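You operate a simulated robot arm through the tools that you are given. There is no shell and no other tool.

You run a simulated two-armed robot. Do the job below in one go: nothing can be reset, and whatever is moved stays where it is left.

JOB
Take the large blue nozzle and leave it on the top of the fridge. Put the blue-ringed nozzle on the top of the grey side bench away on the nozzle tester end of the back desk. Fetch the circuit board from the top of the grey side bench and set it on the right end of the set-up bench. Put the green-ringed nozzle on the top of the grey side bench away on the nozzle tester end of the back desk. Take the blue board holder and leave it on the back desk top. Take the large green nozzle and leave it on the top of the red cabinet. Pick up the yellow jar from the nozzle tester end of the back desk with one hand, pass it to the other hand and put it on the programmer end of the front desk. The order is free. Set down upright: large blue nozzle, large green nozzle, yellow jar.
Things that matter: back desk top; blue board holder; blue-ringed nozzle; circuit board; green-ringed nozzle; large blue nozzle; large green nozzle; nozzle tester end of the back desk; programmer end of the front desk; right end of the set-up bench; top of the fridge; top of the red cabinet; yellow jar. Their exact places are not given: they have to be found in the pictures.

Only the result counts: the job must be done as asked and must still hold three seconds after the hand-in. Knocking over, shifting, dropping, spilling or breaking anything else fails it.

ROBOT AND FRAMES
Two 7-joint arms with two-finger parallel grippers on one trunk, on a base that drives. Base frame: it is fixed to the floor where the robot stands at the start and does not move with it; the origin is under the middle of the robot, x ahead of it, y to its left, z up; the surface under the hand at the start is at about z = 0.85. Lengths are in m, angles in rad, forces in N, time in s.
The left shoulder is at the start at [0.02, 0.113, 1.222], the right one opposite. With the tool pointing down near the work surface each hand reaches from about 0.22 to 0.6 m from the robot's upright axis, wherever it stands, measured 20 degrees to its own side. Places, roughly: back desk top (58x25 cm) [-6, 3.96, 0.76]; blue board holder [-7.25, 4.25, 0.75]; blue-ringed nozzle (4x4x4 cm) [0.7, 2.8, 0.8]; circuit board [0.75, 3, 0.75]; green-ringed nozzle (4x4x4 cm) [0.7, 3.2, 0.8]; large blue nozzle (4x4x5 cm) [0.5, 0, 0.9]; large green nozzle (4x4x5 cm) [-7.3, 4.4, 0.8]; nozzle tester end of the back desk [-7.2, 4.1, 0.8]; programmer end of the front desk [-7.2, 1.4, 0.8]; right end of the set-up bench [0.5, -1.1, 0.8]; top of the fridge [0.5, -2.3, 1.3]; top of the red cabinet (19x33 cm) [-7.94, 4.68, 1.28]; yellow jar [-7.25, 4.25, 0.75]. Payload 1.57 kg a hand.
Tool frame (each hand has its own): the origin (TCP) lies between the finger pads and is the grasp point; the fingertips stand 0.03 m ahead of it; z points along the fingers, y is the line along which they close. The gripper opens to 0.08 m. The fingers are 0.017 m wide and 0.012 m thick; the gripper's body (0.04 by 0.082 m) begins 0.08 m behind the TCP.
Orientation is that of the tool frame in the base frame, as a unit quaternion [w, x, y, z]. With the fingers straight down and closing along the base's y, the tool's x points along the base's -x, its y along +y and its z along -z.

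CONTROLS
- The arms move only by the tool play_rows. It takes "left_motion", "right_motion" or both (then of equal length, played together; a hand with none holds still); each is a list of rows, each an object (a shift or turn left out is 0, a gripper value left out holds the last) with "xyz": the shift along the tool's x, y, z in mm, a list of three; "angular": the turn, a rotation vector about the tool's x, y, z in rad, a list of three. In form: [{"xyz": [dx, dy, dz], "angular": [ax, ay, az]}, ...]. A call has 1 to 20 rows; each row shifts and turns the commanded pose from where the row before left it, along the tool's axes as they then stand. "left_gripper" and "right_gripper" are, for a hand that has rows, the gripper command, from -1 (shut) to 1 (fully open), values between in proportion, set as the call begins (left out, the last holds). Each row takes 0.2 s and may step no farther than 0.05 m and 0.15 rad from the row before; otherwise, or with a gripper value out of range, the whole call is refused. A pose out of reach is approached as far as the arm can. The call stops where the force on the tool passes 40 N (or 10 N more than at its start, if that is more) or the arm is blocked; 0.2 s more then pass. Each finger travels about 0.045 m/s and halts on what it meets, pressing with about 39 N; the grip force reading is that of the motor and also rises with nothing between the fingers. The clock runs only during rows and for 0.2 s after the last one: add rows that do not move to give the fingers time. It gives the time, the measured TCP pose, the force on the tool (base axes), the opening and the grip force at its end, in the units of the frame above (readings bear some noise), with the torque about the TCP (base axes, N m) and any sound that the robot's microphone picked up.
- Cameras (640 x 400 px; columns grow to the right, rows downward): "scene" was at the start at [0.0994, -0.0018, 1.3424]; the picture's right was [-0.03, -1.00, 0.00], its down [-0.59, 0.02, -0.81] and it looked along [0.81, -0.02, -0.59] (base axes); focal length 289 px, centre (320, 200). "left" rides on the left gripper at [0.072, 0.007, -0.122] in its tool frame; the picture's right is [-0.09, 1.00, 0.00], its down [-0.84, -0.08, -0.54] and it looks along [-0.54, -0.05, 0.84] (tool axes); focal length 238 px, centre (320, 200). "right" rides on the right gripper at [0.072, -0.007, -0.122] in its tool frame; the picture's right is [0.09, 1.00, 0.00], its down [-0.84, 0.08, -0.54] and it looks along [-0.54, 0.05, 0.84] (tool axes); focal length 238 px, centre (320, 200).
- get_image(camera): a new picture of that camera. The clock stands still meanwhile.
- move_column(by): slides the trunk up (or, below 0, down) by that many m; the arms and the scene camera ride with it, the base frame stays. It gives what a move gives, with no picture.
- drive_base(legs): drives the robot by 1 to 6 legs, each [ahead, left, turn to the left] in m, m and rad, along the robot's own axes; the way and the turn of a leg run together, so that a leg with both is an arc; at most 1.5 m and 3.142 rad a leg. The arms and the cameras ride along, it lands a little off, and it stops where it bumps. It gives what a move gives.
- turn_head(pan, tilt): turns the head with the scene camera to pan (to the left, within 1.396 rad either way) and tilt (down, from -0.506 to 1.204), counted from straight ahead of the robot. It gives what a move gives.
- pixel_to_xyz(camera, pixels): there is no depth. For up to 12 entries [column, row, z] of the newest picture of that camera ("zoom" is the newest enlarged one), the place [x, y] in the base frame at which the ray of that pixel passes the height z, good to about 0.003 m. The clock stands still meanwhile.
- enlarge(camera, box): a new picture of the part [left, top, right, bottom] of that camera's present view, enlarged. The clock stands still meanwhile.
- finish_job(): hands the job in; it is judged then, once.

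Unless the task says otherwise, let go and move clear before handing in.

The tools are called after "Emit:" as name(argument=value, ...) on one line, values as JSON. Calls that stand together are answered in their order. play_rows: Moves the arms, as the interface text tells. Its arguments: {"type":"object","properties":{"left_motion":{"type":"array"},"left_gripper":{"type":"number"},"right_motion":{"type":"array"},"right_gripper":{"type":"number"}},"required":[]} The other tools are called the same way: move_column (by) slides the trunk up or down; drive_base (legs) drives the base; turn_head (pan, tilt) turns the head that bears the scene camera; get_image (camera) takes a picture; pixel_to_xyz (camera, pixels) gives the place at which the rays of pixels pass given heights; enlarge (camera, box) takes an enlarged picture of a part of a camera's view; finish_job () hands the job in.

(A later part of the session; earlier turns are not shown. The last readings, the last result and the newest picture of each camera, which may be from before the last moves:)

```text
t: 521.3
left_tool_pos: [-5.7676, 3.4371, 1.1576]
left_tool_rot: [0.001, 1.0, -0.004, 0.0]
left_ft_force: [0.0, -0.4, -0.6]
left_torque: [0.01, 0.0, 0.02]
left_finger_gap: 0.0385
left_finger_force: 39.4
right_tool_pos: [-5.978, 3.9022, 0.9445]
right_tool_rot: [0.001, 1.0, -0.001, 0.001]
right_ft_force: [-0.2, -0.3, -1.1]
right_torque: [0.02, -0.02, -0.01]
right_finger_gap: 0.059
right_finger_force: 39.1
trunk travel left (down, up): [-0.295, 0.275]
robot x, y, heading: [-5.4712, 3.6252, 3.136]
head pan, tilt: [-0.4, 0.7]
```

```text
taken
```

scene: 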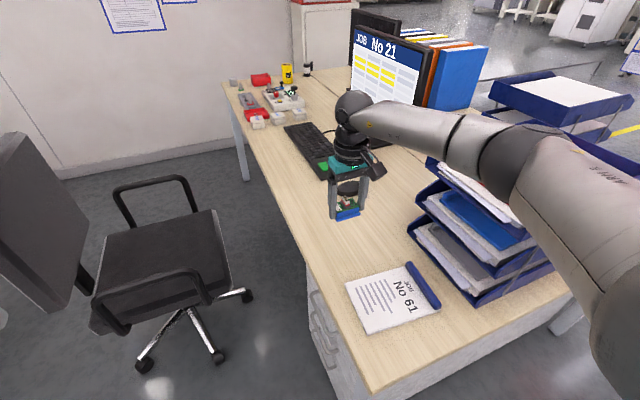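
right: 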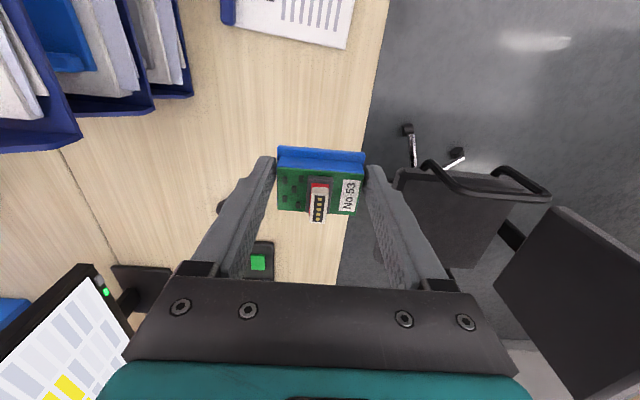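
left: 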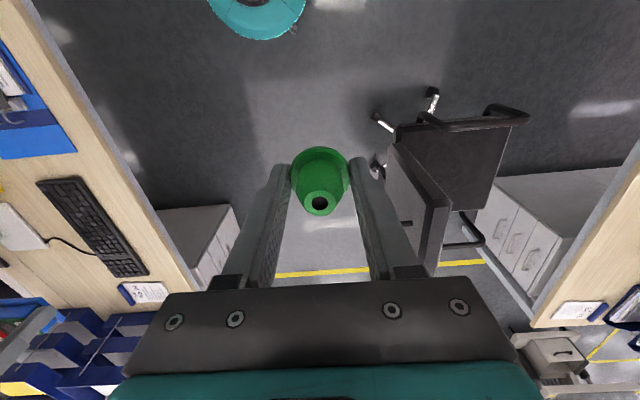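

The elbow has come down to roughly z = 1.17, about 8 cm above the trays. I'll raise the trunk 6 cm for margin and continue lowering the hand in stages.

Emit:
move_column(by=0.06)

Emit:
play_rows(right_motion=[{"xyz": [0, 0, 40]}, {"xyz": [0, 0, 40]}, {"xyz": [0, 0, 40]}, {"xyz": [0, 0, 0]}])

Emit:
get_image(camera="scene")

Emit:
get_image(camera="right")

```text
t: 522.3
left_tool_pos: [-5.7674, 3.4381, 1.2188]
left_tool_rot: [0.0, 1.0, -0.004, -0.001]
left_ft_force: [0.8, 0.0, -1.9]
left_torque: [-0.02, 0.0, -0.02]
left_finger_gap: 0.0386
left_finger_force: 39.3
right_tool_pos: [-5.9791, 3.9023, 1.0044]
right_tool_rot: [0.0, 1.0, -0.001, 0.001]
right_ft_force: [0.3, 0.2, -1.0]
right_torque: [0.03, -0.02, -0.01]
right_finger_gap: 0.0591
right_finger_force: 39.3
trunk travel left (down, up): [-0.355, 0.215]
robot x, y, heading: [-5.4734, 3.626, 3.137]
head pan, tilt: [-0.4, 0.7]
```

```text
t: 523.3
left_tool_pos: [-5.768, 3.4383, 1.2191]
left_tool_rot: [0.001, 1.0, -0.005, 0.0]
left_ft_force: [0.7, 0.9, -0.7]
left_torque: [-0.01, -0.01, 0.0]
left_finger_gap: 0.0388
left_finger_force: 38.8
right_tool_pos: [-5.9783, 3.9022, 0.8846]
right_tool_rot: [0.0, 1.0, 0.0, 0.001]
right_ft_force: [-0.7, 0.5, -1.3]
right_torque: [0.02, 0.03, -0.01]
right_finger_gap: 0.059
right_finger_force: 39.2
trunk travel left (down, up): [-0.355, 0.215]
robot x, y, heading: [-5.472, 3.6283, 3.137]
head pan, tilt: [-0.4, 0.7]
```

```text
taken
```

scene: 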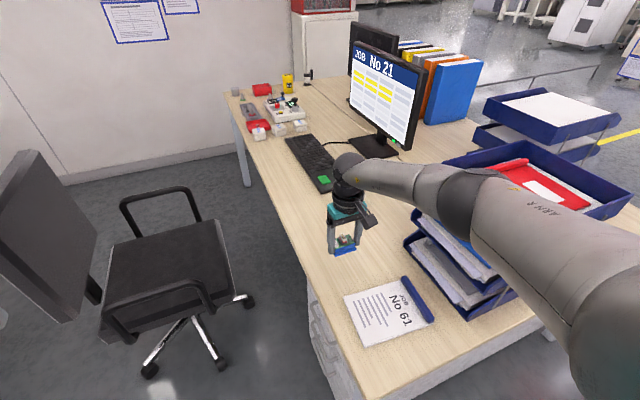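

```text
taken
```

right: 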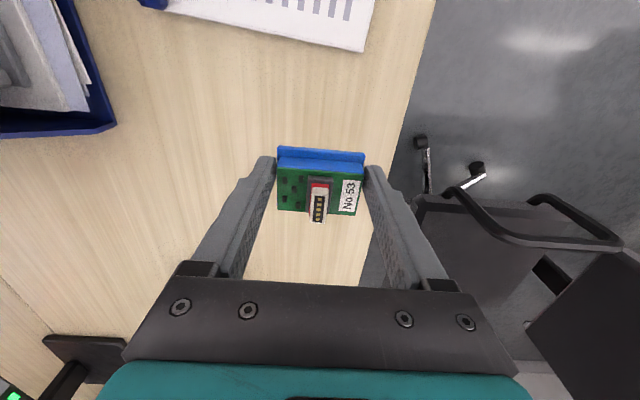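

The holder is over free desk between the note and the mouse, and the elbow at (465, 205) is still clear of the trays. I'll lower on to just above the desk.

Emit:
play_rows(right_motion=[{"xyz": [0, 0, 40]}, {"xyz": [0, 0, 40]}, {"xyz": [0, 0, 0]}])

Emit:
get_image(camera="scene")

```text
t: 524.1
left_tool_pos: [-5.7691, 3.4374, 1.218]
left_tool_rot: [0.0, 1.0, -0.004, 0.001]
left_ft_force: [0.3, -0.4, -0.1]
left_torque: [0.02, -0.03, -0.03]
left_finger_gap: 0.0385
left_finger_force: 38.8
right_tool_pos: [-5.9624, 3.9015, 0.8177]
right_tool_rot: [0.001, 1.0, -0.001, 0.0]
right_ft_force: [0.6, 0.7, -1.3]
right_torque: [-0.02, -0.03, 0.0]
right_finger_gap: 0.0591
right_finger_force: 39.1
right hand out of reach, approached as far as the arm can: row 2
trunk travel left (down, up): [-0.355, 0.215]
robot x, y, heading: [-5.4706, 3.6265, 3.139]
head pan, tilt: [-0.4, 0.7]
```

```text
taken
```

scene: 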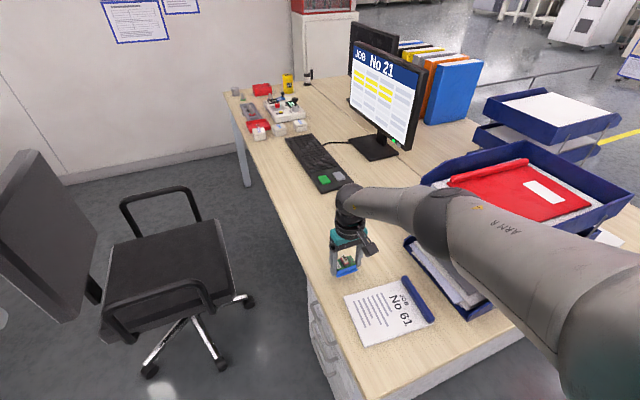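

The arm reached its limit at z = 0.818, 3 cm above the desk, with the elbow well inside the trays' edge. I'll creep forward 4 cm so the arm can go down further.

Emit:
drive_base(legs=[[0.04, 0.0, 0]])

Emit:
move_column(by=-0.03)

Emit:
get_image(camera="right")

```text
t: 525.0
left_tool_pos: [-5.8097, 3.4374, 1.2181]
left_tool_rot: [0.001, 1.0, -0.005, 0.001]
left_ft_force: [0.3, -0.1, -0.3]
left_torque: [-0.01, -0.03, 0.02]
left_finger_gap: 0.0387
left_finger_force: 39.2
right_tool_pos: [-6.0022, 3.9021, 0.8174]
right_tool_rot: [0.0, 1.0, -0.001, 0.001]
right_ft_force: [-1.2, 0.2, -1.1]
right_torque: [-0.02, -0.03, 0.01]
right_finger_gap: 0.0591
right_finger_force: 39.2
trunk travel left (down, up): [-0.355, 0.215]
robot x, y, heading: [-5.5112, 3.6248, 3.139]
head pan, tilt: [-0.4, 0.7]
```

```text
t: 525.8
left_tool_pos: [-5.808, 3.4367, 1.1891]
left_tool_rot: [0.001, 1.0, -0.004, -0.001]
left_ft_force: [0.1, 0.5, -0.6]
left_torque: [0.0, 0.04, 0.0]
left_finger_gap: 0.0384
left_finger_force: 38.8
right_tool_pos: [-6.0008, 3.9029, 0.7881]
right_tool_rot: [0.0, 1.0, -0.001, 0.002]
right_ft_force: [0.4, -1.3, -0.5]
right_torque: [-0.02, 0.0, -0.03]
right_finger_gap: 0.0593
right_finger_force: 38.6
trunk travel left (down, up): [-0.325, 0.245]
robot x, y, heading: [-5.5159, 3.6264, 3.139]
head pan, tilt: [-0.4, 0.7]
```

```text
taken
```

right: 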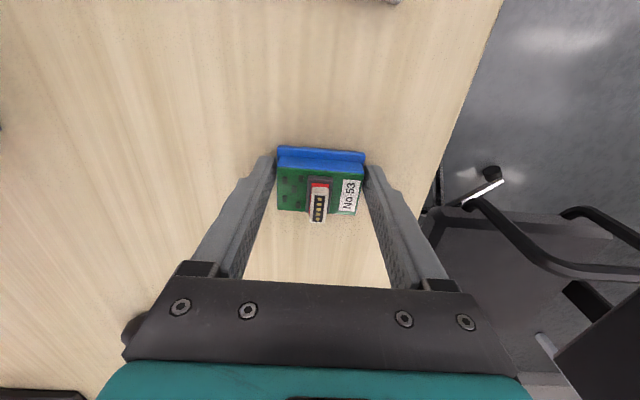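

The holder is about 4 mm above the desk at [-6.00, 3.90]. I'll lower in 2 mm steps.

Emit:
play_rows(right_motion=[{"xyz": [0, 0, 2]}, {"xyz": [0, 0, 0]}])

Emit:
play_rows(right_motion=[{"xyz": [0, 0, 2]}, {"xyz": [0, 0, 0]}])

```text
t: 526.4
left_tool_pos: [-5.8085, 3.4367, 1.189]
left_tool_rot: [0.0, 1.0, -0.004, 0.0]
left_ft_force: [0.3, 0.7, -1.0]
left_torque: [-0.01, -0.01, -0.02]
left_finger_gap: 0.0386
left_finger_force: 39.0
right_tool_pos: [-6.0014, 3.9032, 0.7862]
right_tool_rot: [-0.001, 1.0, -0.002, 0.0]
right_ft_force: [0.0, 0.0, -0.6]
right_torque: [0.01, -0.01, 0.0]
right_finger_gap: 0.0587
right_finger_force: 38.9
trunk travel left (down, up): [-0.325, 0.245]
robot x, y, heading: [-5.5113, 3.6247, 3.137]
head pan, tilt: [-0.4, 0.7]
```

```text
t: 527.0
left_tool_pos: [-5.8069, 3.4372, 1.1882]
left_tool_rot: [0.001, 1.0, -0.004, 0.001]
left_ft_force: [0.5, -0.4, -1.4]
left_torque: [-0.01, 0.0, 0.0]
left_finger_gap: 0.0385
left_finger_force: 39.4
right_tool_pos: [-6.0009, 3.9024, 0.7853]
right_tool_rot: [0.0, 1.0, -0.002, -0.001]
right_ft_force: [-1.2, 0.7, 4.8]
right_torque: [0.04, 0.08, 0.03]
right_finger_gap: 0.0591
right_finger_force: 39.1
trunk travel left (down, up): [-0.325, 0.245]
robot x, y, heading: [-5.5128, 3.6234, 3.137]
head pan, tilt: [-0.4, 0.7]
```

Contact shows (4.8 N) at z = 0.785, so the holder is on the desk. I'll press 1 mm more, open the fingers and check before lifting.

Emit:
play_rows(right_motion=[{"xyz": [0, 0, 1]}, {"xyz": [0, 0, 0]}])

Emit:
play_rows(right_motion=[{"xyz": [0, 0, 0]}, {"xyz": [0, 0, 0]}, {"xyz": [0, 0, 0]}], right_gripper=1)

Emit:
get_image(camera="right")

```text
t: 527.6
left_tool_pos: [-5.8076, 3.4363, 1.1882]
left_tool_rot: [0.001, 1.0, -0.004, -0.001]
left_ft_force: [0.9, -0.3, -0.1]
left_torque: [-0.02, 0.03, 0.05]
left_finger_gap: 0.0382
left_finger_force: 39.8
right_tool_pos: [-6.001, 3.9019, 0.7846]
right_tool_rot: [-0.002, 1.0, -0.001, -0.001]
right_ft_force: [0.1, 1.1, 13.8]
right_torque: [0.01, -0.01, -0.02]
right_finger_gap: 0.0588
right_finger_force: 39.4
trunk travel left (down, up): [-0.325, 0.245]
robot x, y, heading: [-5.5081, 3.6291, 3.139]
head pan, tilt: [-0.4, 0.7]
```

```text
t: 528.4
left_tool_pos: [-5.8071, 3.4382, 1.1882]
left_tool_rot: [0.001, 1.0, -0.005, 0.001]
left_ft_force: [0.1, -0.1, -0.2]
left_torque: [0.01, 0.02, 0.0]
left_finger_gap: 0.0386
left_finger_force: 39.4
right_tool_pos: [-5.9998, 3.9025, 0.7828]
right_tool_rot: [0.0, 1.0, -0.002, 0.0]
right_ft_force: [-0.5, -0.3, 0.2]
right_torque: [0.01, -0.03, -0.03]
right_finger_gap: 0.0799
right_finger_force: 0.0
trunk travel left (down, up): [-0.325, 0.245]
robot x, y, heading: [-5.509, 3.6302, 3.136]
head pan, tilt: [-0.4, 0.7]
```

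```text
taken
```

right: 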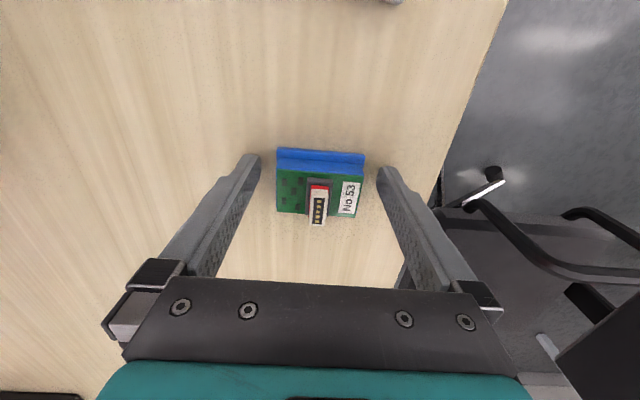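

The holder stands free of the fingers on the desk. I'll rise straight up and draw the hand back, then look.

Emit:
play_rows(right_motion=[{"xyz": [0, 0, -15]}, {"xyz": [0, 0, -40]}, {"xyz": [0, 0, -45]}, {"xyz": [0, 0, -45]}, {"xyz": [0, 0, -45]}, {"xyz": [0, 0, -45]}, {"xyz": [0, 0, -45]}, {"xyz": [0, 0, -45]}, {"xyz": [0, 0, -45]}, {"xyz": [30, 30, 0]}, {"xyz": [30, 30, 0]}, {"xyz": [0, 30, 0]}, {"xyz": [0, 0, 0]}])

Emit:
get_image(camera="scene")

```text
t: 531.2
left_tool_pos: [-5.8077, 3.4379, 1.1876]
left_tool_rot: [0.0, 1.0, -0.004, 0.0]
left_ft_force: [-0.3, 1.2, -0.4]
left_torque: [-0.04, -0.01, 0.01]
left_finger_gap: 0.0384
left_finger_force: 38.8
right_tool_pos: [-5.9411, 3.8125, 1.1537]
right_tool_rot: [-0.001, 1.0, -0.002, 0.0]
right_ft_force: [-0.3, 0.6, -0.5]
right_torque: [-0.02, -0.01, 0.0]
right_finger_gap: 0.0798
right_finger_force: 0.0
trunk travel left (down, up): [-0.325, 0.245]
robot x, y, heading: [-5.5119, 3.6269, 3.137]
head pan, tilt: [-0.4, 0.7]
```

```text
taken
```

scene: 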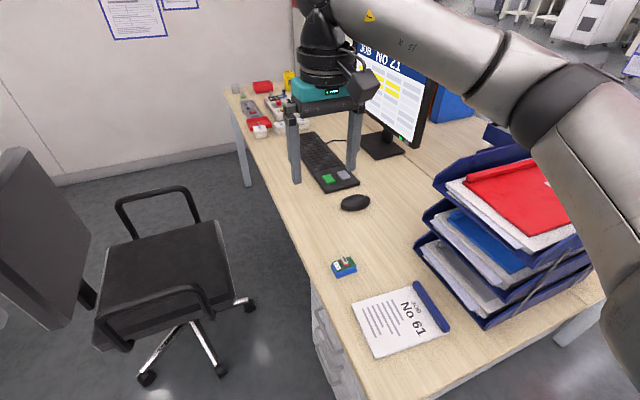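

The holder with board No 53 stands on the back desk top at (343, 265). Now I'll take the green nozzle round to the hall side: back off, raise the trunk and slide right past the desk end.

Emit:
drive_base(legs=[[-0.45, 0, 0]])

Emit:
move_column(by=0.1)

Emit:
drive_base(legs=[[0, -1.0, 0], [0, -0.9, 0]])

Emit:
turn_head(pan=0.0, tilt=0.4)

Emit:
get_image(camera="scene")

```text
t: 533.9
left_tool_pos: [-5.3601, 3.436, 1.1882]
left_tool_rot: [0.001, 1.0, -0.005, 0.0]
left_ft_force: [-0.4, 0.1, -1.4]
left_torque: [0.02, 0.01, 0.03]
left_finger_gap: 0.0385
left_finger_force: 38.9
right_tool_pos: [-5.493, 3.8115, 1.1533]
right_tool_rot: [0.0, 1.0, -0.002, 0.0]
right_ft_force: [-0.4, 1.0, -0.9]
right_torque: [-0.01, 0.03, 0.01]
right_finger_gap: 0.0801
right_finger_force: 0.1
trunk travel left (down, up): [-0.325, 0.245]
robot x, y, heading: [-5.063, 3.6264, 3.137]
head pan, tilt: [-0.4, 0.7]
```

```text
t: 535.2
left_tool_pos: [-5.3622, 3.4362, 1.2887]
left_tool_rot: [0.001, 1.0, -0.005, 0.0]
left_ft_force: [0.4, 0.1, -1.2]
left_torque: [0.0, -0.02, -0.03]
left_finger_gap: 0.0386
left_finger_force: 38.6
right_tool_pos: [-5.495, 3.8116, 1.2533]
right_tool_rot: [-0.001, 1.0, -0.003, 0.001]
right_ft_force: [0.7, 0.3, 0.4]
right_torque: [0.02, 0.0, -0.01]
right_finger_gap: 0.0802
right_finger_force: 0.0
trunk travel left (down, up): [-0.425, 0.145]
robot x, y, heading: [-5.0647, 3.6224, 3.134]
head pan, tilt: [-0.4, 0.7]
```

```text
t: 544.8
left_tool_pos: [-5.3561, 5.3431, 1.2883]
left_tool_rot: [0.0, 1.0, -0.001, 0.001]
left_ft_force: [-0.2, 0.2, -1.0]
left_torque: [-0.04, -0.02, -0.03]
left_finger_gap: 0.0387
left_finger_force: 39.1
right_tool_pos: [-5.4927, 5.7159, 1.2536]
right_tool_rot: [0.0, 1.0, 0.002, 0.001]
right_ft_force: [1.8, -0.1, 1.1]
right_torque: [-0.04, -0.01, -0.01]
right_finger_gap: 0.0799
right_finger_force: 0.1
trunk travel left (down, up): [-0.425, 0.145]
robot x, y, heading: [-5.0604, 5.533, -3.134]
head pan, tilt: [-0.4, 0.7]
```

```text
t: 545.6
left_tool_pos: [-5.3567, 5.3431, 1.2879]
left_tool_rot: [0.0, 1.0, -0.001, 0.001]
left_ft_force: [-0.6, -0.3, -0.9]
left_torque: [0.03, -0.01, -0.02]
left_finger_gap: 0.0387
left_finger_force: 39.3
right_tool_pos: [-5.4923, 5.7163, 1.2528]
right_tool_rot: [0.0, 1.0, 0.003, 0.001]
right_ft_force: [0.4, -0.4, -0.6]
right_torque: [0.02, -0.02, 0.01]
right_finger_gap: 0.0799
right_finger_force: 0.1
trunk travel left (down, up): [-0.425, 0.145]
robot x, y, heading: [-5.0616, 5.5304, -3.139]
head pan, tilt: [0.0, 0.4]
```

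```text
taken
```

scene: 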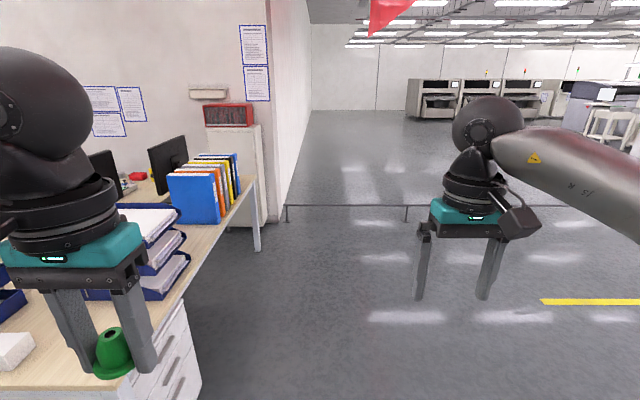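

From the hall side I see the red-topped cabinet at (230, 150) beside the wall's end at (290, 150), and a low rail across at row 206. I'll measure the cabinet's foot, wall end and rail.

Emit:
pixel_to_xyz(camera="scene", pixels=[[264, 224, 0.0], [230, 228, 0.0], [282, 222, 0.0], [288, 222, 0.0], [405, 222, 0.0], [260, 250, 0.0], [258, 180, 0.75], [253, 126, 1.2], [204, 126, 1.2]])

Emit:
enlarge(camera="scene", box=[150, 60, 430, 260])

```text
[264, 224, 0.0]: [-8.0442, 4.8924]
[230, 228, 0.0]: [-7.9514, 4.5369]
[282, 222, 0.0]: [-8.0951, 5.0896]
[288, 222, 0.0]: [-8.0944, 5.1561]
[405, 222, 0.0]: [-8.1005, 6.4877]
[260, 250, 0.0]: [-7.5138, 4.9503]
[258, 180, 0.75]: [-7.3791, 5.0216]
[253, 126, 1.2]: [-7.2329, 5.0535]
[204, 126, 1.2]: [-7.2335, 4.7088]
```

```text
2.00 times, centred on (290, 160) of scene
```

zoom: 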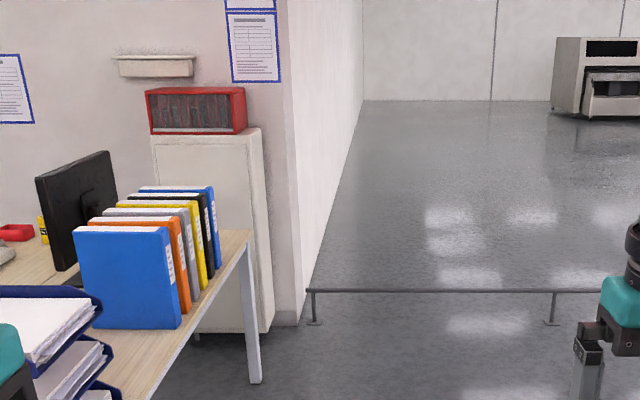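

The wall ends at y of about 5.1 and the rail runs at x = -8.1, so the floor behind the desk is open. I'll drive along y of about 5.5 facing -x to x of about -7.5, with the cabinet ahead on my left, and raise the trunk.

Emit:
drive_base(legs=[[1.3, 0, -0.003], [1.1, 0, 0]])

Emit:
move_column(by=0.14)

Emit:
turn_head(pan=0.9, tilt=0.5)

Emit:
get_image(camera="scene")

```text
t: 557.4
left_tool_pos: [-7.756, 5.3474, 1.2881]
left_tool_rot: [0.0, 1.0, -0.003, 0.001]
left_ft_force: [-0.4, -0.4, -1.5]
left_torque: [0.02, -0.01, -0.01]
left_finger_gap: 0.0388
left_finger_force: 38.9
right_tool_pos: [-7.8913, 5.7231, 1.2527]
right_tool_rot: [0.0, 1.0, 0.0, 0.0]
right_ft_force: [-0.5, 0.2, 0.1]
right_torque: [-0.01, 0.02, 0.02]
right_finger_gap: 0.08
right_finger_force: 0.0
trunk travel left (down, up): [-0.425, 0.145]
robot x, y, heading: [-7.4595, 5.537, 3.143]
head pan, tilt: [0.0, 0.4]
```

```text
t: 559.1
left_tool_pos: [-7.7568, 5.3484, 1.4289]
left_tool_rot: [0.001, 1.0, -0.004, 0.0]
left_ft_force: [0.1, -0.1, -0.4]
left_torque: [0.0, 0.03, -0.04]
left_finger_gap: 0.0385
left_finger_force: 39.1
right_tool_pos: [-7.8892, 5.7229, 1.3936]
right_tool_rot: [0.002, 1.0, 0.001, 0.0]
right_ft_force: [1.0, -0.3, 0.4]
right_torque: [-0.04, 0.01, 0.0]
right_finger_gap: 0.08
right_finger_force: 0.0
trunk travel left (down, up): [-0.565, 0.005]
robot x, y, heading: [-7.4611, 5.5366, 3.142]
head pan, tilt: [0.0, 0.4]
```

```text
t: 560.3
left_tool_pos: [-7.7559, 5.3489, 1.4285]
left_tool_rot: [0.001, 1.0, -0.004, 0.0]
left_ft_force: [0.2, -0.5, -0.5]
left_torque: [0.01, 0.0, 0.02]
left_finger_gap: 0.0386
left_finger_force: 39.3
right_tool_pos: [-7.891, 5.7227, 1.3935]
right_tool_rot: [0.0, 1.0, -0.001, 0.001]
right_ft_force: [-0.1, -0.5, 0.2]
right_torque: [0.0, -0.01, 0.0]
right_finger_gap: 0.08
right_finger_force: 0.1
trunk travel left (down, up): [-0.565, 0.005]
robot x, y, heading: [-7.4587, 5.5368, 3.144]
head pan, tilt: [0.901, 0.499]
```

```text
taken
```

scene: 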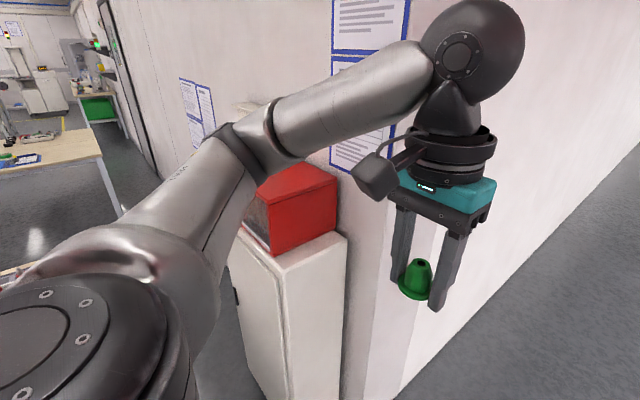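

The red cabinet's top shows at (300, 175), partly behind my arm. I'll enlarge it and take coordinates at several heights.

Emit:
enlarge(camera="scene", box=[200, 130, 380, 280])

Emit:
pixel_to_xyz(camera="scene", pixels=[[337, 183, 1.22], [337, 183, 1.28], [298, 163, 1.22], [298, 163, 1.28], [272, 202, 1.22], [272, 202, 1.28]])

```text
2.67 times, centred on (290, 205) of scene
```

zoom: 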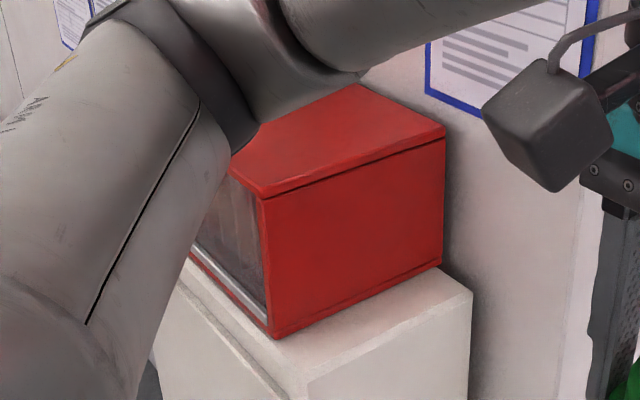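

```text
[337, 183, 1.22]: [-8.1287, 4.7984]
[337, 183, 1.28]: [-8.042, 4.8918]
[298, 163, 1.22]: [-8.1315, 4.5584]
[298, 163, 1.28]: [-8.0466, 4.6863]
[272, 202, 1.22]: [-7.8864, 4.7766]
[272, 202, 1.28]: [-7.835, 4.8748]
```

The top's near corner fits z of about 1.27 and spans roughly x = -8.03 to -7.84, y = 4.52 to 4.85; a wall bracket hangs above its wall side, so I'll aim for [-7.90, 4.72]. I'll move the base closer and look.

Emit:
drive_base(legs=[[0.16, 0.33, 0]])

Emit:
get_image(camera="left")

Emit:
turn_head(pan=0.7, tilt=0.6)

Emit:
get_image(camera="scene")

```text
t: 562.6
left_tool_pos: [-7.9153, 5.0163, 1.4275]
left_tool_rot: [0.0, 1.0, -0.003, 0.001]
left_ft_force: [0.3, 0.2, -0.4]
left_torque: [0.0, 0.01, -0.02]
left_finger_gap: 0.0389
left_finger_force: 38.9
right_tool_pos: [-8.0498, 5.3912, 1.3937]
right_tool_rot: [0.0, 1.0, 0.0, 0.001]
right_ft_force: [-0.1, 0.0, -0.5]
right_torque: [-0.02, -0.02, 0.01]
right_finger_gap: 0.08
right_finger_force: 0.0
trunk travel left (down, up): [-0.565, 0.005]
robot x, y, heading: [-7.6214, 5.2037, -3.144]
head pan, tilt: [0.901, 0.499]
```

```text
taken
```

left: 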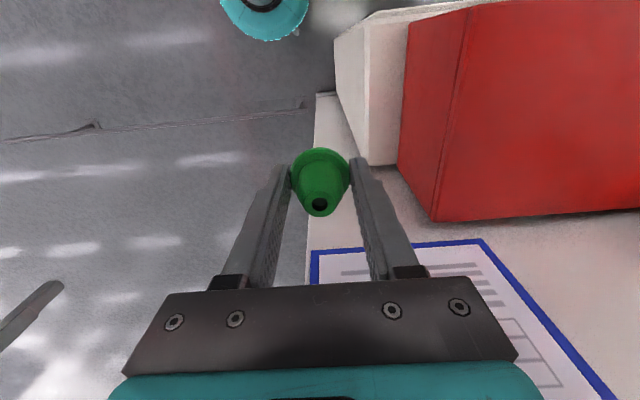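

```text
t: 563.4
left_tool_pos: [-7.9144, 5.0165, 1.4275]
left_tool_rot: [0.001, 1.0, -0.002, 0.0]
left_ft_force: [0.4, 0.7, -0.5]
left_torque: [0.03, 0.0, 0.0]
left_finger_gap: 0.0385
left_finger_force: 38.8
right_tool_pos: [-8.0486, 5.3913, 1.3932]
right_tool_rot: [0.0, 1.0, 0.0, 0.001]
right_ft_force: [-1.1, 0.6, 0.0]
right_torque: [-0.02, -0.01, 0.02]
right_finger_gap: 0.0799
right_finger_force: 0.0
trunk travel left (down, up): [-0.565, 0.005]
robot x, y, heading: [-7.6187, 5.2081, -3.141]
head pan, tilt: [0.7, 0.6]
```

```text
taken
```

scene: 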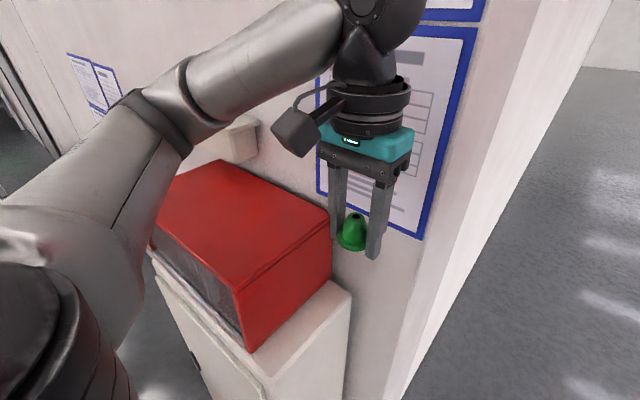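

I now see the whole red top in the scene picture, with corners near (330, 215), (235, 288) and (215, 160). I'll compare its corners from both cameras for the height.

Emit:
pixel_to_xyz(camera="scene", pixels=[[330, 213, 1.22], [330, 213, 1.25], [330, 213, 1.28], [236, 288, 1.22], [236, 288, 1.25], [236, 288, 1.28], [216, 160, 1.25], [216, 160, 1.28], [152, 238, 1.25]])

Emit:
pixel_to_xyz(camera="left", pixels=[[433, 220, 1.22], [433, 220, 1.25], [433, 220, 1.28], [470, 10, 1.22], [470, 10, 1.25], [470, 10, 1.28]])

Emit:
enlarge(camera="scene", box=[130, 100, 430, 360])

```text
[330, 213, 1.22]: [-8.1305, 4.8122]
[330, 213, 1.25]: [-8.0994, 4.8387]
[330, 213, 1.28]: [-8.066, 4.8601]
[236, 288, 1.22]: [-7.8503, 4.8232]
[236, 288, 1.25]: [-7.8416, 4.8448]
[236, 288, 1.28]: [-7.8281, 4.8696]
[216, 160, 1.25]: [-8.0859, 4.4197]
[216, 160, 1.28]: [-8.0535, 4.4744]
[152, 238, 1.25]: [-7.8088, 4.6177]
```

```text
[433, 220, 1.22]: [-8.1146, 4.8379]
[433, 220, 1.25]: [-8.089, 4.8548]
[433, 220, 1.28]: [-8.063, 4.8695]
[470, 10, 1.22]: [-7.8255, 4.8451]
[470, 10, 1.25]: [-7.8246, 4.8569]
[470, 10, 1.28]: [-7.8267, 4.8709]
```

```text
1.54 times, centred on (280, 230) of scene
```

zoom: 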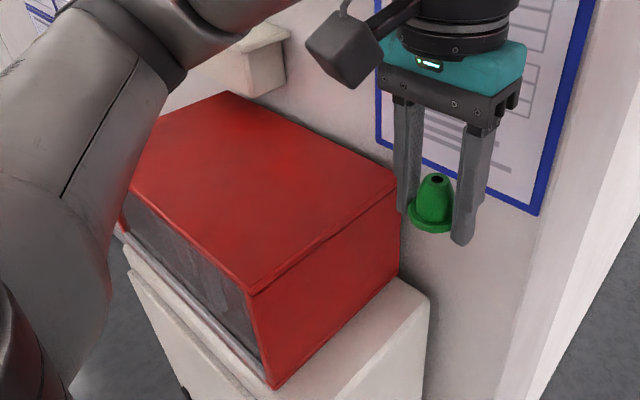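

Both cameras agree on z = 1.28, with the top spanning x = -8.065 to -7.827 and y = 4.47 to 4.87. I'll carry the nozzle over [-7.93, 4.74] and look.

Emit:
play_rows(left_motion=[{"xyz": [-2, 39, 0]}, {"xyz": [-2, 39, 0]}, {"xyz": [-2, 39, 0]}, {"xyz": [-2, 40, 0]}, {"xyz": [-2, 40, 0]}, {"xyz": [-3, 40, 0]}, {"xyz": [-3, 40, 0]}, {"xyz": [0, 0, 0]}])

Emit:
get_image(camera="scene")

Emit:
get_image(camera="left")

```text
t: 565.1
left_tool_pos: [-7.9311, 4.7406, 1.4278]
left_tool_rot: [0.001, 1.0, -0.003, 0.0]
left_ft_force: [0.0, 0.2, -0.7]
left_torque: [-0.03, 0.03, 0.0]
left_finger_gap: 0.0386
left_finger_force: 39.2
right_tool_pos: [-8.0489, 5.3926, 1.3932]
right_tool_rot: [0.0, 1.0, 0.0, 0.001]
right_ft_force: [-1.0, 1.3, 0.1]
right_torque: [0.0, 0.01, 0.04]
right_finger_gap: 0.08
right_finger_force: 0.2
trunk travel left (down, up): [-0.565, 0.005]
robot x, y, heading: [-7.6177, 5.2083, -3.139]
head pan, tilt: [0.7, 0.6]
```

```text
taken
```

scene: 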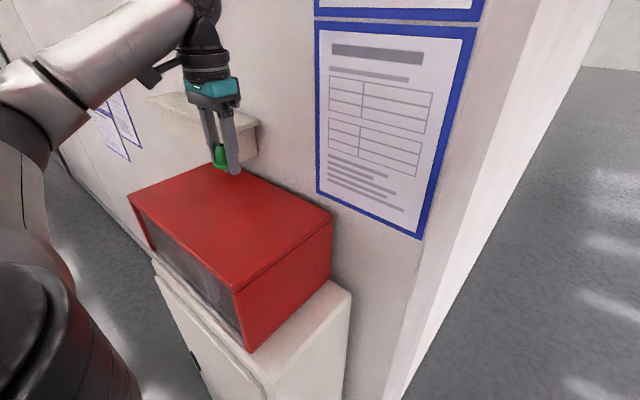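

```text
taken
```

left: 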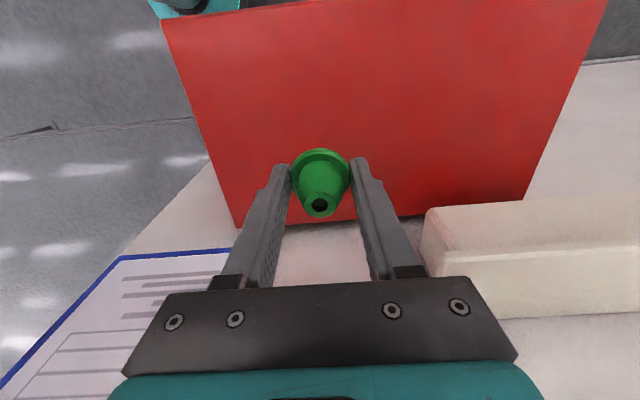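

The nozzle hangs over the red top, and the bracket is at the right of the hand view, its near corner at (427, 212). I'll measure that corner to be sure lowering is clear.

Emit:
pixel_to_xyz(camera="left", pixels=[[427, 212, 1.34], [427, 212, 1.4], [427, 212, 1.45], [427, 250, 1.34], [427, 250, 1.4], [322, 225, 1.28], [240, 225, 1.28]])

Emit:
pixel_to_xyz(camera="scene", pixels=[[258, 120, 1.34], [258, 120, 1.4], [258, 120, 1.45], [255, 152, 1.34], [255, 152, 1.4]])

Emit:
enlarge(camera="scene", box=[120, 50, 340, 230])

```text
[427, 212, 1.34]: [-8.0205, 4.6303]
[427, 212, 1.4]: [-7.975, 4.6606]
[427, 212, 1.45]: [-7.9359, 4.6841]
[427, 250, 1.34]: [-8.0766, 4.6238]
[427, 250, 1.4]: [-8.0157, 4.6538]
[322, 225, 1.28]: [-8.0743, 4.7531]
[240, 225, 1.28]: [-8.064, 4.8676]
```

```text
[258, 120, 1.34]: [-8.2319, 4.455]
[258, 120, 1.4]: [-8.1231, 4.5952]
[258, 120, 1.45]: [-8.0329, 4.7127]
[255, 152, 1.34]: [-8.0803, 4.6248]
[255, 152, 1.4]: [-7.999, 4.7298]
```

```text
2.22 times, centred on (230, 140) of scene
```

zoom: 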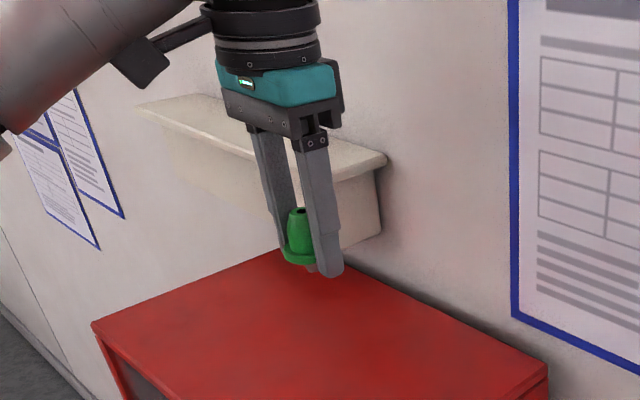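

The bracket's near corner is at about [-8.0, 4.645] below z = 1.4, roughly 7 cm from the hand. I'll shift 2 cm away from it to [-7.91, 4.76] and lower the nozzle to just above the top.

Emit:
play_rows(left_motion=[{"xyz": [20, -20, 0]}, {"xyz": [0, 0, 40]}, {"xyz": [0, 0, 40]}, {"xyz": [0, 0, 24]}, {"xyz": [0, 0, 0]}])

Emit:
get_image(camera="left")

Emit:
enlarge(camera="scene", box=[130, 80, 350, 260])

```text
t: 566.4
left_tool_pos: [-7.9119, 4.7598, 1.3246]
left_tool_rot: [0.001, 1.0, -0.002, 0.0]
left_ft_force: [1.1, 0.1, -1.3]
left_torque: [-0.01, -0.01, 0.02]
left_finger_gap: 0.0385
left_finger_force: 39.1
right_tool_pos: [-8.0485, 5.3917, 1.3928]
right_tool_rot: [0.0, 1.0, -0.001, 0.0]
right_ft_force: [-0.2, -0.4, 0.4]
right_torque: [0.0, -0.01, -0.03]
right_finger_gap: 0.0803
right_finger_force: 0.0
trunk travel left (down, up): [-0.565, 0.005]
robot x, y, heading: [-7.6197, 5.2066, -3.141]
head pan, tilt: [0.7, 0.6]
```

```text
taken
```

left: 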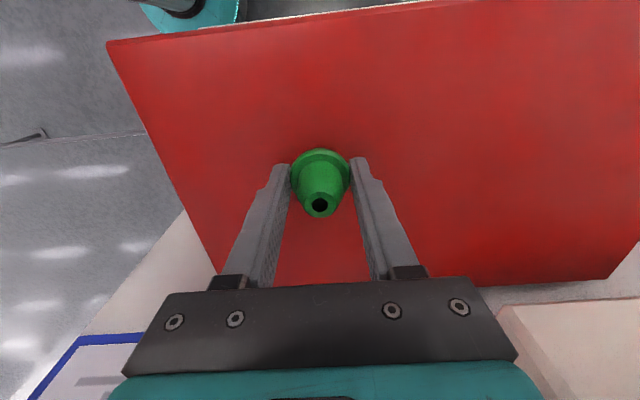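

```text
2.22 times, centred on (240, 170) of scene
```

zoom: 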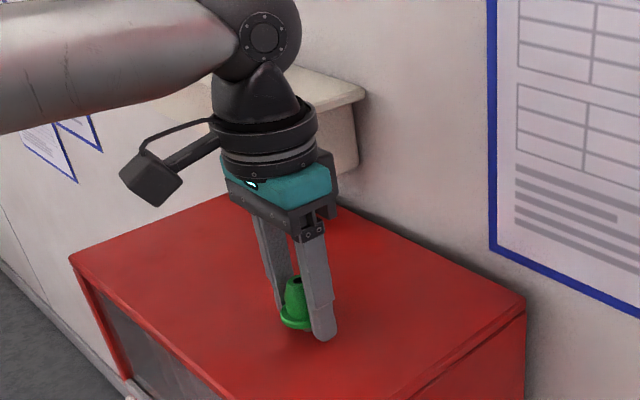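

The nozzle is about 1 cm above the red top, near its middle, and the hand is clear of the bracket. I'll lower in small steps.

Emit:
play_rows(left_motion=[{"xyz": [0, 0, 4]}, {"xyz": [0, 0, 2]}, {"xyz": [0, 0, 0]}])

Emit:
play_rows(left_motion=[{"xyz": [0, 0, 2]}, {"xyz": [0, 0, 0]}])

Emit:
play_rows(left_motion=[{"xyz": [0, 0, 2]}, {"xyz": [0, 0, 0]}])

```text
t: 567.1
left_tool_pos: [-7.9119, 4.7599, 1.3218]
left_tool_rot: [0.003, 1.0, -0.002, -0.004]
left_ft_force: [0.5, -3.6, 34.0]
left_torque: [-0.09, -0.07, 0.02]
left_finger_gap: 0.0389
left_finger_force: 38.8
right_tool_pos: [-8.0471, 5.3926, 1.3944]
right_tool_rot: [0.001, 1.0, 0.0, 0.0]
right_ft_force: [-0.4, -0.2, 0.1]
right_torque: [0.01, -0.01, -0.03]
right_finger_gap: 0.0802
right_finger_force: 0.0
trunk travel left (down, up): [-0.565, 0.005]
robot x, y, heading: [-7.615, 5.2061, -3.143]
head pan, tilt: [0.7, 0.6]
```

```text
t: 567.8
left_tool_pos: [-7.9122, 4.7603, 1.3202]
left_tool_rot: [0.001, 1.0, -0.003, -0.003]
left_ft_force: [0.4, -6.2, 35.0]
left_torque: [0.07, -0.13, 0.03]
left_finger_gap: 0.0384
left_finger_force: 39.1
right_tool_pos: [-8.0475, 5.3934, 1.393]
right_tool_rot: [0.001, 1.0, 0.0, 0.0]
right_ft_force: [-0.5, -0.8, 0.5]
right_torque: [0.0, 0.01, -0.03]
right_finger_gap: 0.0803
right_finger_force: 0.0
trunk travel left (down, up): [-0.565, 0.005]
robot x, y, heading: [-7.6184, 5.2055, -3.141]
head pan, tilt: [0.7, 0.6]
```

```text
t: 568.2
left_tool_pos: [-7.9136, 4.761, 1.3198]
left_tool_rot: [0.002, 1.0, -0.004, -0.005]
left_ft_force: [6.4, 1.7, 13.0]
left_torque: [0.19, -0.22, -0.08]
left_finger_gap: 0.0387
left_finger_force: 39.5
right_tool_pos: [-8.0478, 5.3914, 1.3934]
right_tool_rot: [0.0, 1.0, 0.001, 0.0]
right_ft_force: [-0.6, -0.5, 0.2]
right_torque: [0.01, -0.01, -0.03]
right_finger_gap: 0.0801
right_finger_force: 0.0
trunk travel left (down, up): [-0.565, 0.005]
robot x, y, heading: [-7.6179, 5.2056, -3.139]
head pan, tilt: [0.7, 0.6]
stopped in row 2 (left hand): the force on the tool passed its limit at 47 N (the readings are from after the stop); the commanded pose is now the measured one
```

Contact came early, at z = 1.322, and I pressed a little too far (47 N); the force has settled to 13 N. I'll ease up 1 mm, open the fingers and look at how the nozzle stands.

Emit:
play_rows(left_motion=[{"xyz": [0, 0, -1]}, {"xyz": [0, 0, 0]}])

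Emit:
play_rows(left_motion=[{"xyz": [0, 0, 0]}, {"xyz": [0, 0, 0]}, {"xyz": [0, 0, 0]}], left_gripper=0.5)

Emit:
enlarge(camera="scene", box=[180, 120, 320, 240])

Emit:
get_image(camera="left")

```text
t: 568.8
left_tool_pos: [-7.9126, 4.7598, 1.3203]
left_tool_rot: [0.002, 1.0, -0.003, -0.006]
left_ft_force: [3.9, 1.9, 9.1]
left_torque: [0.12, -0.13, -0.02]
left_finger_gap: 0.0384
left_finger_force: 39.1
right_tool_pos: [-8.0479, 5.3929, 1.3933]
right_tool_rot: [0.001, 1.0, 0.0, 0.0]
right_ft_force: [0.1, -0.5, 0.5]
right_torque: [-0.03, 0.01, -0.01]
right_finger_gap: 0.08
right_finger_force: 0.1
trunk travel left (down, up): [-0.565, 0.005]
robot x, y, heading: [-7.6183, 5.2017, -3.147]
head pan, tilt: [0.7, 0.6]
```

```text
t: 569.6
left_tool_pos: [-7.914, 4.7562, 1.3197]
left_tool_rot: [0.002, 1.0, -0.001, -0.007]
left_ft_force: [1.4, -14.0, 17.8]
left_torque: [0.07, -0.12, -0.1]
left_finger_gap: 0.0478
left_finger_force: 0.0
right_tool_pos: [-8.0469, 5.3896, 1.3945]
right_tool_rot: [-0.001, 1.0, -0.001, 0.0]
right_ft_force: [-0.5, -0.1, 0.0]
right_torque: [0.0, 0.02, 0.05]
right_finger_gap: 0.0801
right_finger_force: 0.1
trunk travel left (down, up): [-0.565, 0.005]
robot x, y, heading: [-7.6197, 5.2058, -3.138]
head pan, tilt: [0.7, 0.6]
```

```text
3.33 times, centred on (250, 180) of scene
```

zoom: 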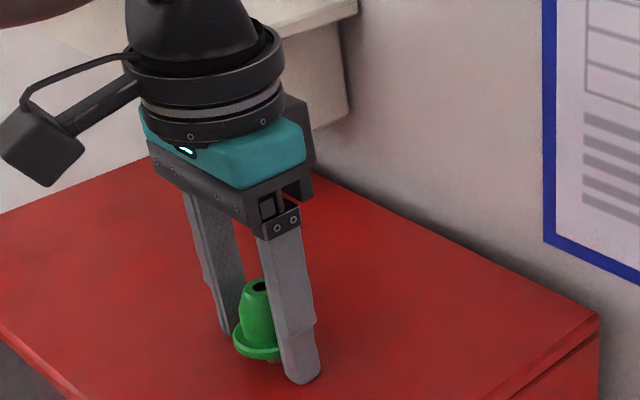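

```text
taken
```

left: 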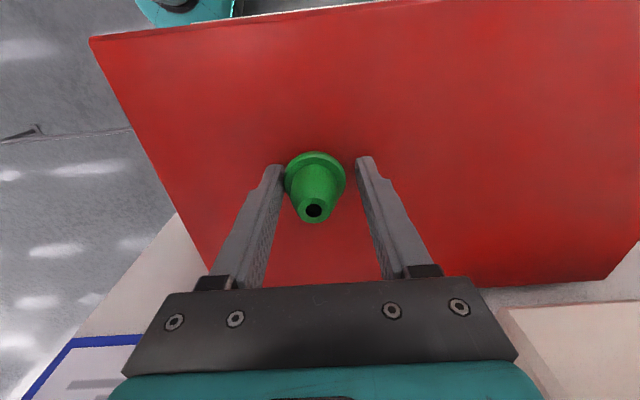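

The fingertips are touching the top (17.8 N up, -14 N sideways), which keeps them from opening fully; the nozzle still stands between them. I'll rise 3 mm to free them and check.

Emit:
play_rows(left_motion=[{"xyz": [0, 0, -3]}, {"xyz": [0, 0, 0]}])

Emit:
get_image(camera="left")

Emit:
enlarge(camera="scene", box=[180, 120, 320, 240])

```text
t: 570.2
left_tool_pos: [-7.9144, 4.7598, 1.3216]
left_tool_rot: [0.0, 1.0, -0.003, -0.004]
left_ft_force: [0.2, -0.3, 0.3]
left_torque: [0.0, 0.01, 0.01]
left_finger_gap: 0.0601
left_finger_force: 0.0
right_tool_pos: [-8.0482, 5.3902, 1.3939]
right_tool_rot: [0.0, 1.0, -0.001, 0.0]
right_ft_force: [-0.8, -0.4, 0.1]
right_torque: [0.0, 0.03, 0.01]
right_finger_gap: 0.0801
right_finger_force: 0.1
trunk travel left (down, up): [-0.565, 0.005]
robot x, y, heading: [-7.6212, 5.2025, -3.142]
head pan, tilt: [0.7, 0.6]
```

```text
taken
```

left: 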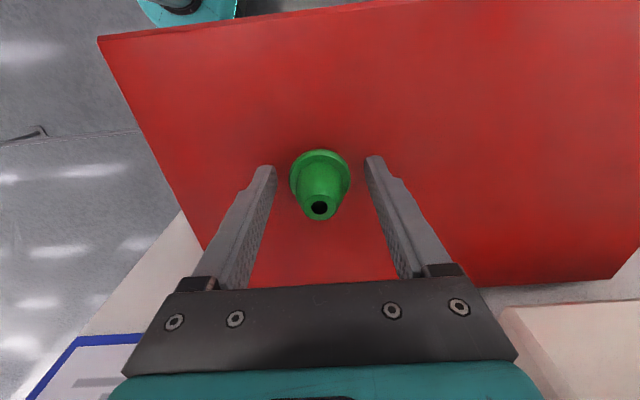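

```text
3.33 times, centred on (250, 180) of scene
```

zoom: 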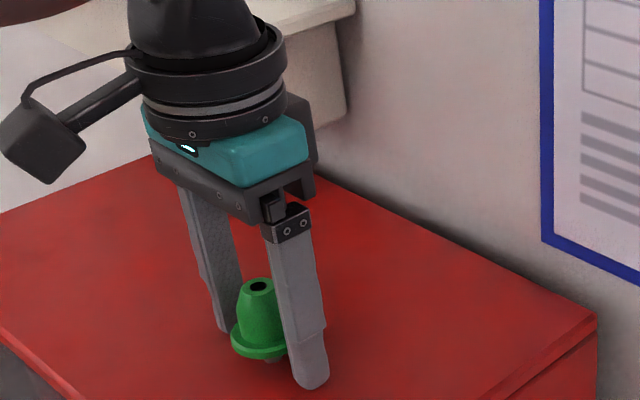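

The fingers are open and clear, the force is zero and the nozzle stands upright. I'll rise straight up and move the hand away.

Emit:
play_rows(left_motion=[{"xyz": [0, 0, -10]}, {"xyz": [0, 0, -30]}, {"xyz": [0, 0, -40]}, {"xyz": [0, 0, -40]}, {"xyz": [5, -40, 0]}, {"xyz": [5, -40, 0]}, {"xyz": [0, -40, 0]}, {"xyz": [0, -40, 0]}, {"xyz": [0, -40, 0]}, {"xyz": [0, -40, 0]}, {"xyz": [0, 0, 0]}])

Emit:
get_image(camera="scene")

Emit:
enlarge(camera="scene", box=[130, 120, 350, 300])

```text
t: 572.6
left_tool_pos: [-7.8997, 4.9995, 1.4413]
left_tool_rot: [0.002, 1.0, -0.001, -0.006]
left_ft_force: [-0.1, 0.4, 0.1]
left_torque: [0.04, -0.02, -0.01]
left_finger_gap: 0.0601
left_finger_force: 0.0
left hand out of reach, approached as far as the arm can: row 4
right_tool_pos: [-8.0495, 5.3897, 1.3937]
right_tool_rot: [0.0, 1.0, 0.0, 0.001]
right_ft_force: [0.3, -0.3, -0.2]
right_torque: [0.01, -0.03, 0.02]
right_finger_gap: 0.0799
right_finger_force: 0.0
trunk travel left (down, up): [-0.565, 0.005]
robot x, y, heading: [-7.6172, 5.2043, -3.139]
head pan, tilt: [0.7, 0.6]
```

```text
taken
```

scene: 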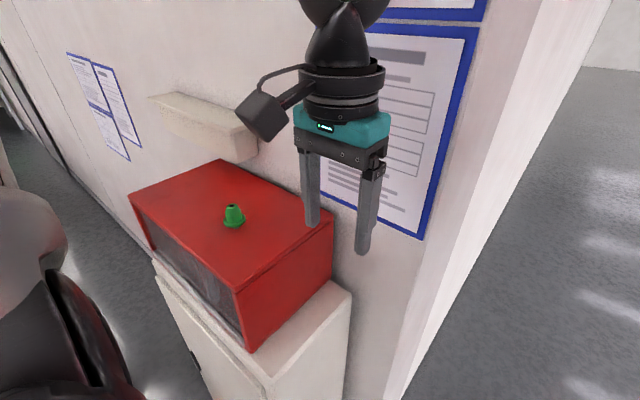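

```text
2.22 times, centred on (240, 210) of scene
```

zoom: 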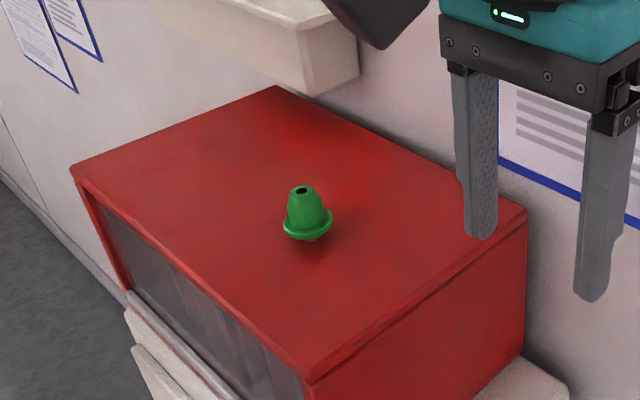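

The green nozzle stands upright in the middle of the red cabinet's top. Now for the jar: I'll retrace my way round to the space between the desks, with the trunk lowered a little.

Emit:
drive_base(legs=[[0.0, -0.33, 0], [-1.3, 0, 0], [-1.25, 0, 0]])

Emit:
move_column(by=-0.15)

Emit:
drive_base(legs=[[0, 1.4, 0], [0, 1.44, 0]])

```text
t: 586.8
left_tool_pos: [-5.3622, 5.3306, 1.4411]
left_tool_rot: [0.001, 1.0, -0.005, -0.005]
left_ft_force: [1.3, -0.7, -0.2]
left_torque: [0.01, -0.05, 0.02]
left_finger_gap: 0.0601
left_finger_force: 0.1
right_tool_pos: [-5.5082, 5.723, 1.393]
right_tool_rot: [0.0, 1.0, -0.001, 0.001]
right_ft_force: [-0.1, -1.3, -0.5]
right_torque: [0.0, 0.0, 0.01]
right_finger_gap: 0.0801
right_finger_force: 0.0
trunk travel left (down, up): [-0.565, 0.005]
robot x, y, heading: [-5.0783, 5.5381, 3.136]
head pan, tilt: [0.7, 0.6]
```

```text
t: 588.5
left_tool_pos: [-5.3616, 5.3316, 1.2914]
left_tool_rot: [0.002, 1.0, -0.004, -0.005]
left_ft_force: [0.9, -0.3, 0.7]
left_torque: [0.0, -0.02, 0.01]
left_finger_gap: 0.0602
left_finger_force: 0.1
right_tool_pos: [-5.5092, 5.7223, 1.2437]
right_tool_rot: [0.0, 1.0, -0.001, 0.001]
right_ft_force: [0.2, 0.6, -0.8]
right_torque: [-0.03, -0.01, 0.0]
right_finger_gap: 0.0799
right_finger_force: 0.0
trunk travel left (down, up): [-0.415, 0.155]
robot x, y, heading: [-5.0805, 5.5345, 3.141]
head pan, tilt: [0.7, 0.6]
```

```text
t: 602.3
left_tool_pos: [-5.4129, 2.4863, 1.2922]
left_tool_rot: [0.002, 1.0, -0.015, -0.005]
left_ft_force: [-0.6, 0.1, 0.2]
left_torque: [0.03, -0.01, 0.01]
left_finger_gap: 0.0601
left_finger_force: 0.0
right_tool_pos: [-5.5506, 2.8815, 1.2426]
right_tool_rot: [-0.001, 1.0, -0.012, 0.001]
right_ft_force: [-0.2, 0.1, -0.7]
right_torque: [0.03, 0.02, -0.01]
right_finger_gap: 0.0802
right_finger_force: 0.1
trunk travel left (down, up): [-0.415, 0.155]
robot x, y, heading: [-5.1244, 2.6842, 3.114]
head pan, tilt: [0.7, 0.6]
```

I'm back in the lane by the space between the desks. I'll drive along y of about 2.7 to x of about -7.3 and turn to face +x there.

Emit:
drive_base(legs=[[1.1, 0, 0.027], [1.1, 0, 0]])

Emit:
drive_base(legs=[[0, 0, -1.57], [0, 0, -1.57]])

Emit:
turn_head(pan=-0.6, tilt=0.6)

Emit:
get_image(camera="scene")

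```text
t: 613.2
left_tool_pos: [-7.6223, 2.4789, 1.2918]
left_tool_rot: [0.001, 1.0, 0.0, -0.005]
left_ft_force: [0.3, 0.4, -0.4]
left_torque: [0.04, -0.02, 0.03]
left_finger_gap: 0.0598
left_finger_force: 0.2
right_tool_pos: [-7.7729, 2.8703, 1.2437]
right_tool_rot: [-0.001, 1.0, 0.002, 0.001]
right_ft_force: [-0.1, -0.1, -0.2]
right_torque: [-0.02, -0.02, -0.01]
right_finger_gap: 0.0802
right_finger_force: 0.0
trunk travel left (down, up): [-0.415, 0.155]
robot x, y, heading: [-7.341, 2.683, -3.131]
head pan, tilt: [0.7, 0.6]
```

```text
t: 621.3
left_tool_pos: [-7.0573, 2.8908, 1.2928]
left_tool_rot: [0.004, 0.006, 1.0, 0.002]
left_ft_force: [-0.5, -0.2, -0.1]
left_torque: [-0.03, -0.02, 0.0]
left_finger_gap: 0.0598
left_finger_force: 0.0
right_tool_pos: [-6.9123, 2.4981, 1.2421]
right_tool_rot: [-0.001, 0.003, 1.0, 0.0]
right_ft_force: [1.0, -0.7, 0.0]
right_torque: [0.0, 0.02, -0.02]
right_finger_gap: 0.0801
right_finger_force: 0.1
trunk travel left (down, up): [-0.415, 0.155]
robot x, y, heading: [-7.3426, 2.6872, -0.009]
head pan, tilt: [0.7, 0.6]
```

```text
t: 622.8
left_tool_pos: [-7.0575, 2.8904, 1.2916]
left_tool_rot: [0.006, 0.007, 1.0, 0.001]
left_ft_force: [0.4, 0.0, 0.0]
left_torque: [0.02, -0.01, 0.03]
left_finger_gap: 0.06
left_finger_force: 0.1
right_tool_pos: [-6.9109, 2.4999, 1.2435]
right_tool_rot: [-0.001, 0.003, 1.0, 0.0]
right_ft_force: [-0.6, -0.6, 0.6]
right_torque: [-0.04, 0.0, 0.07]
right_finger_gap: 0.0798
right_finger_force: 0.0
trunk travel left (down, up): [-0.415, 0.155]
robot x, y, heading: [-7.3467, 2.6887, -0.006]
head pan, tilt: [-0.6, 0.6]
```

```text
taken
```

scene: 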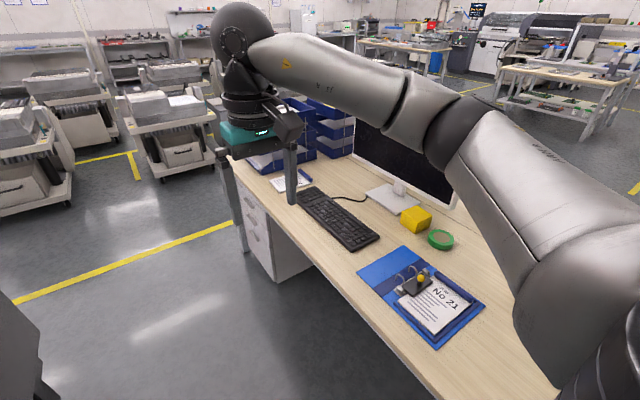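

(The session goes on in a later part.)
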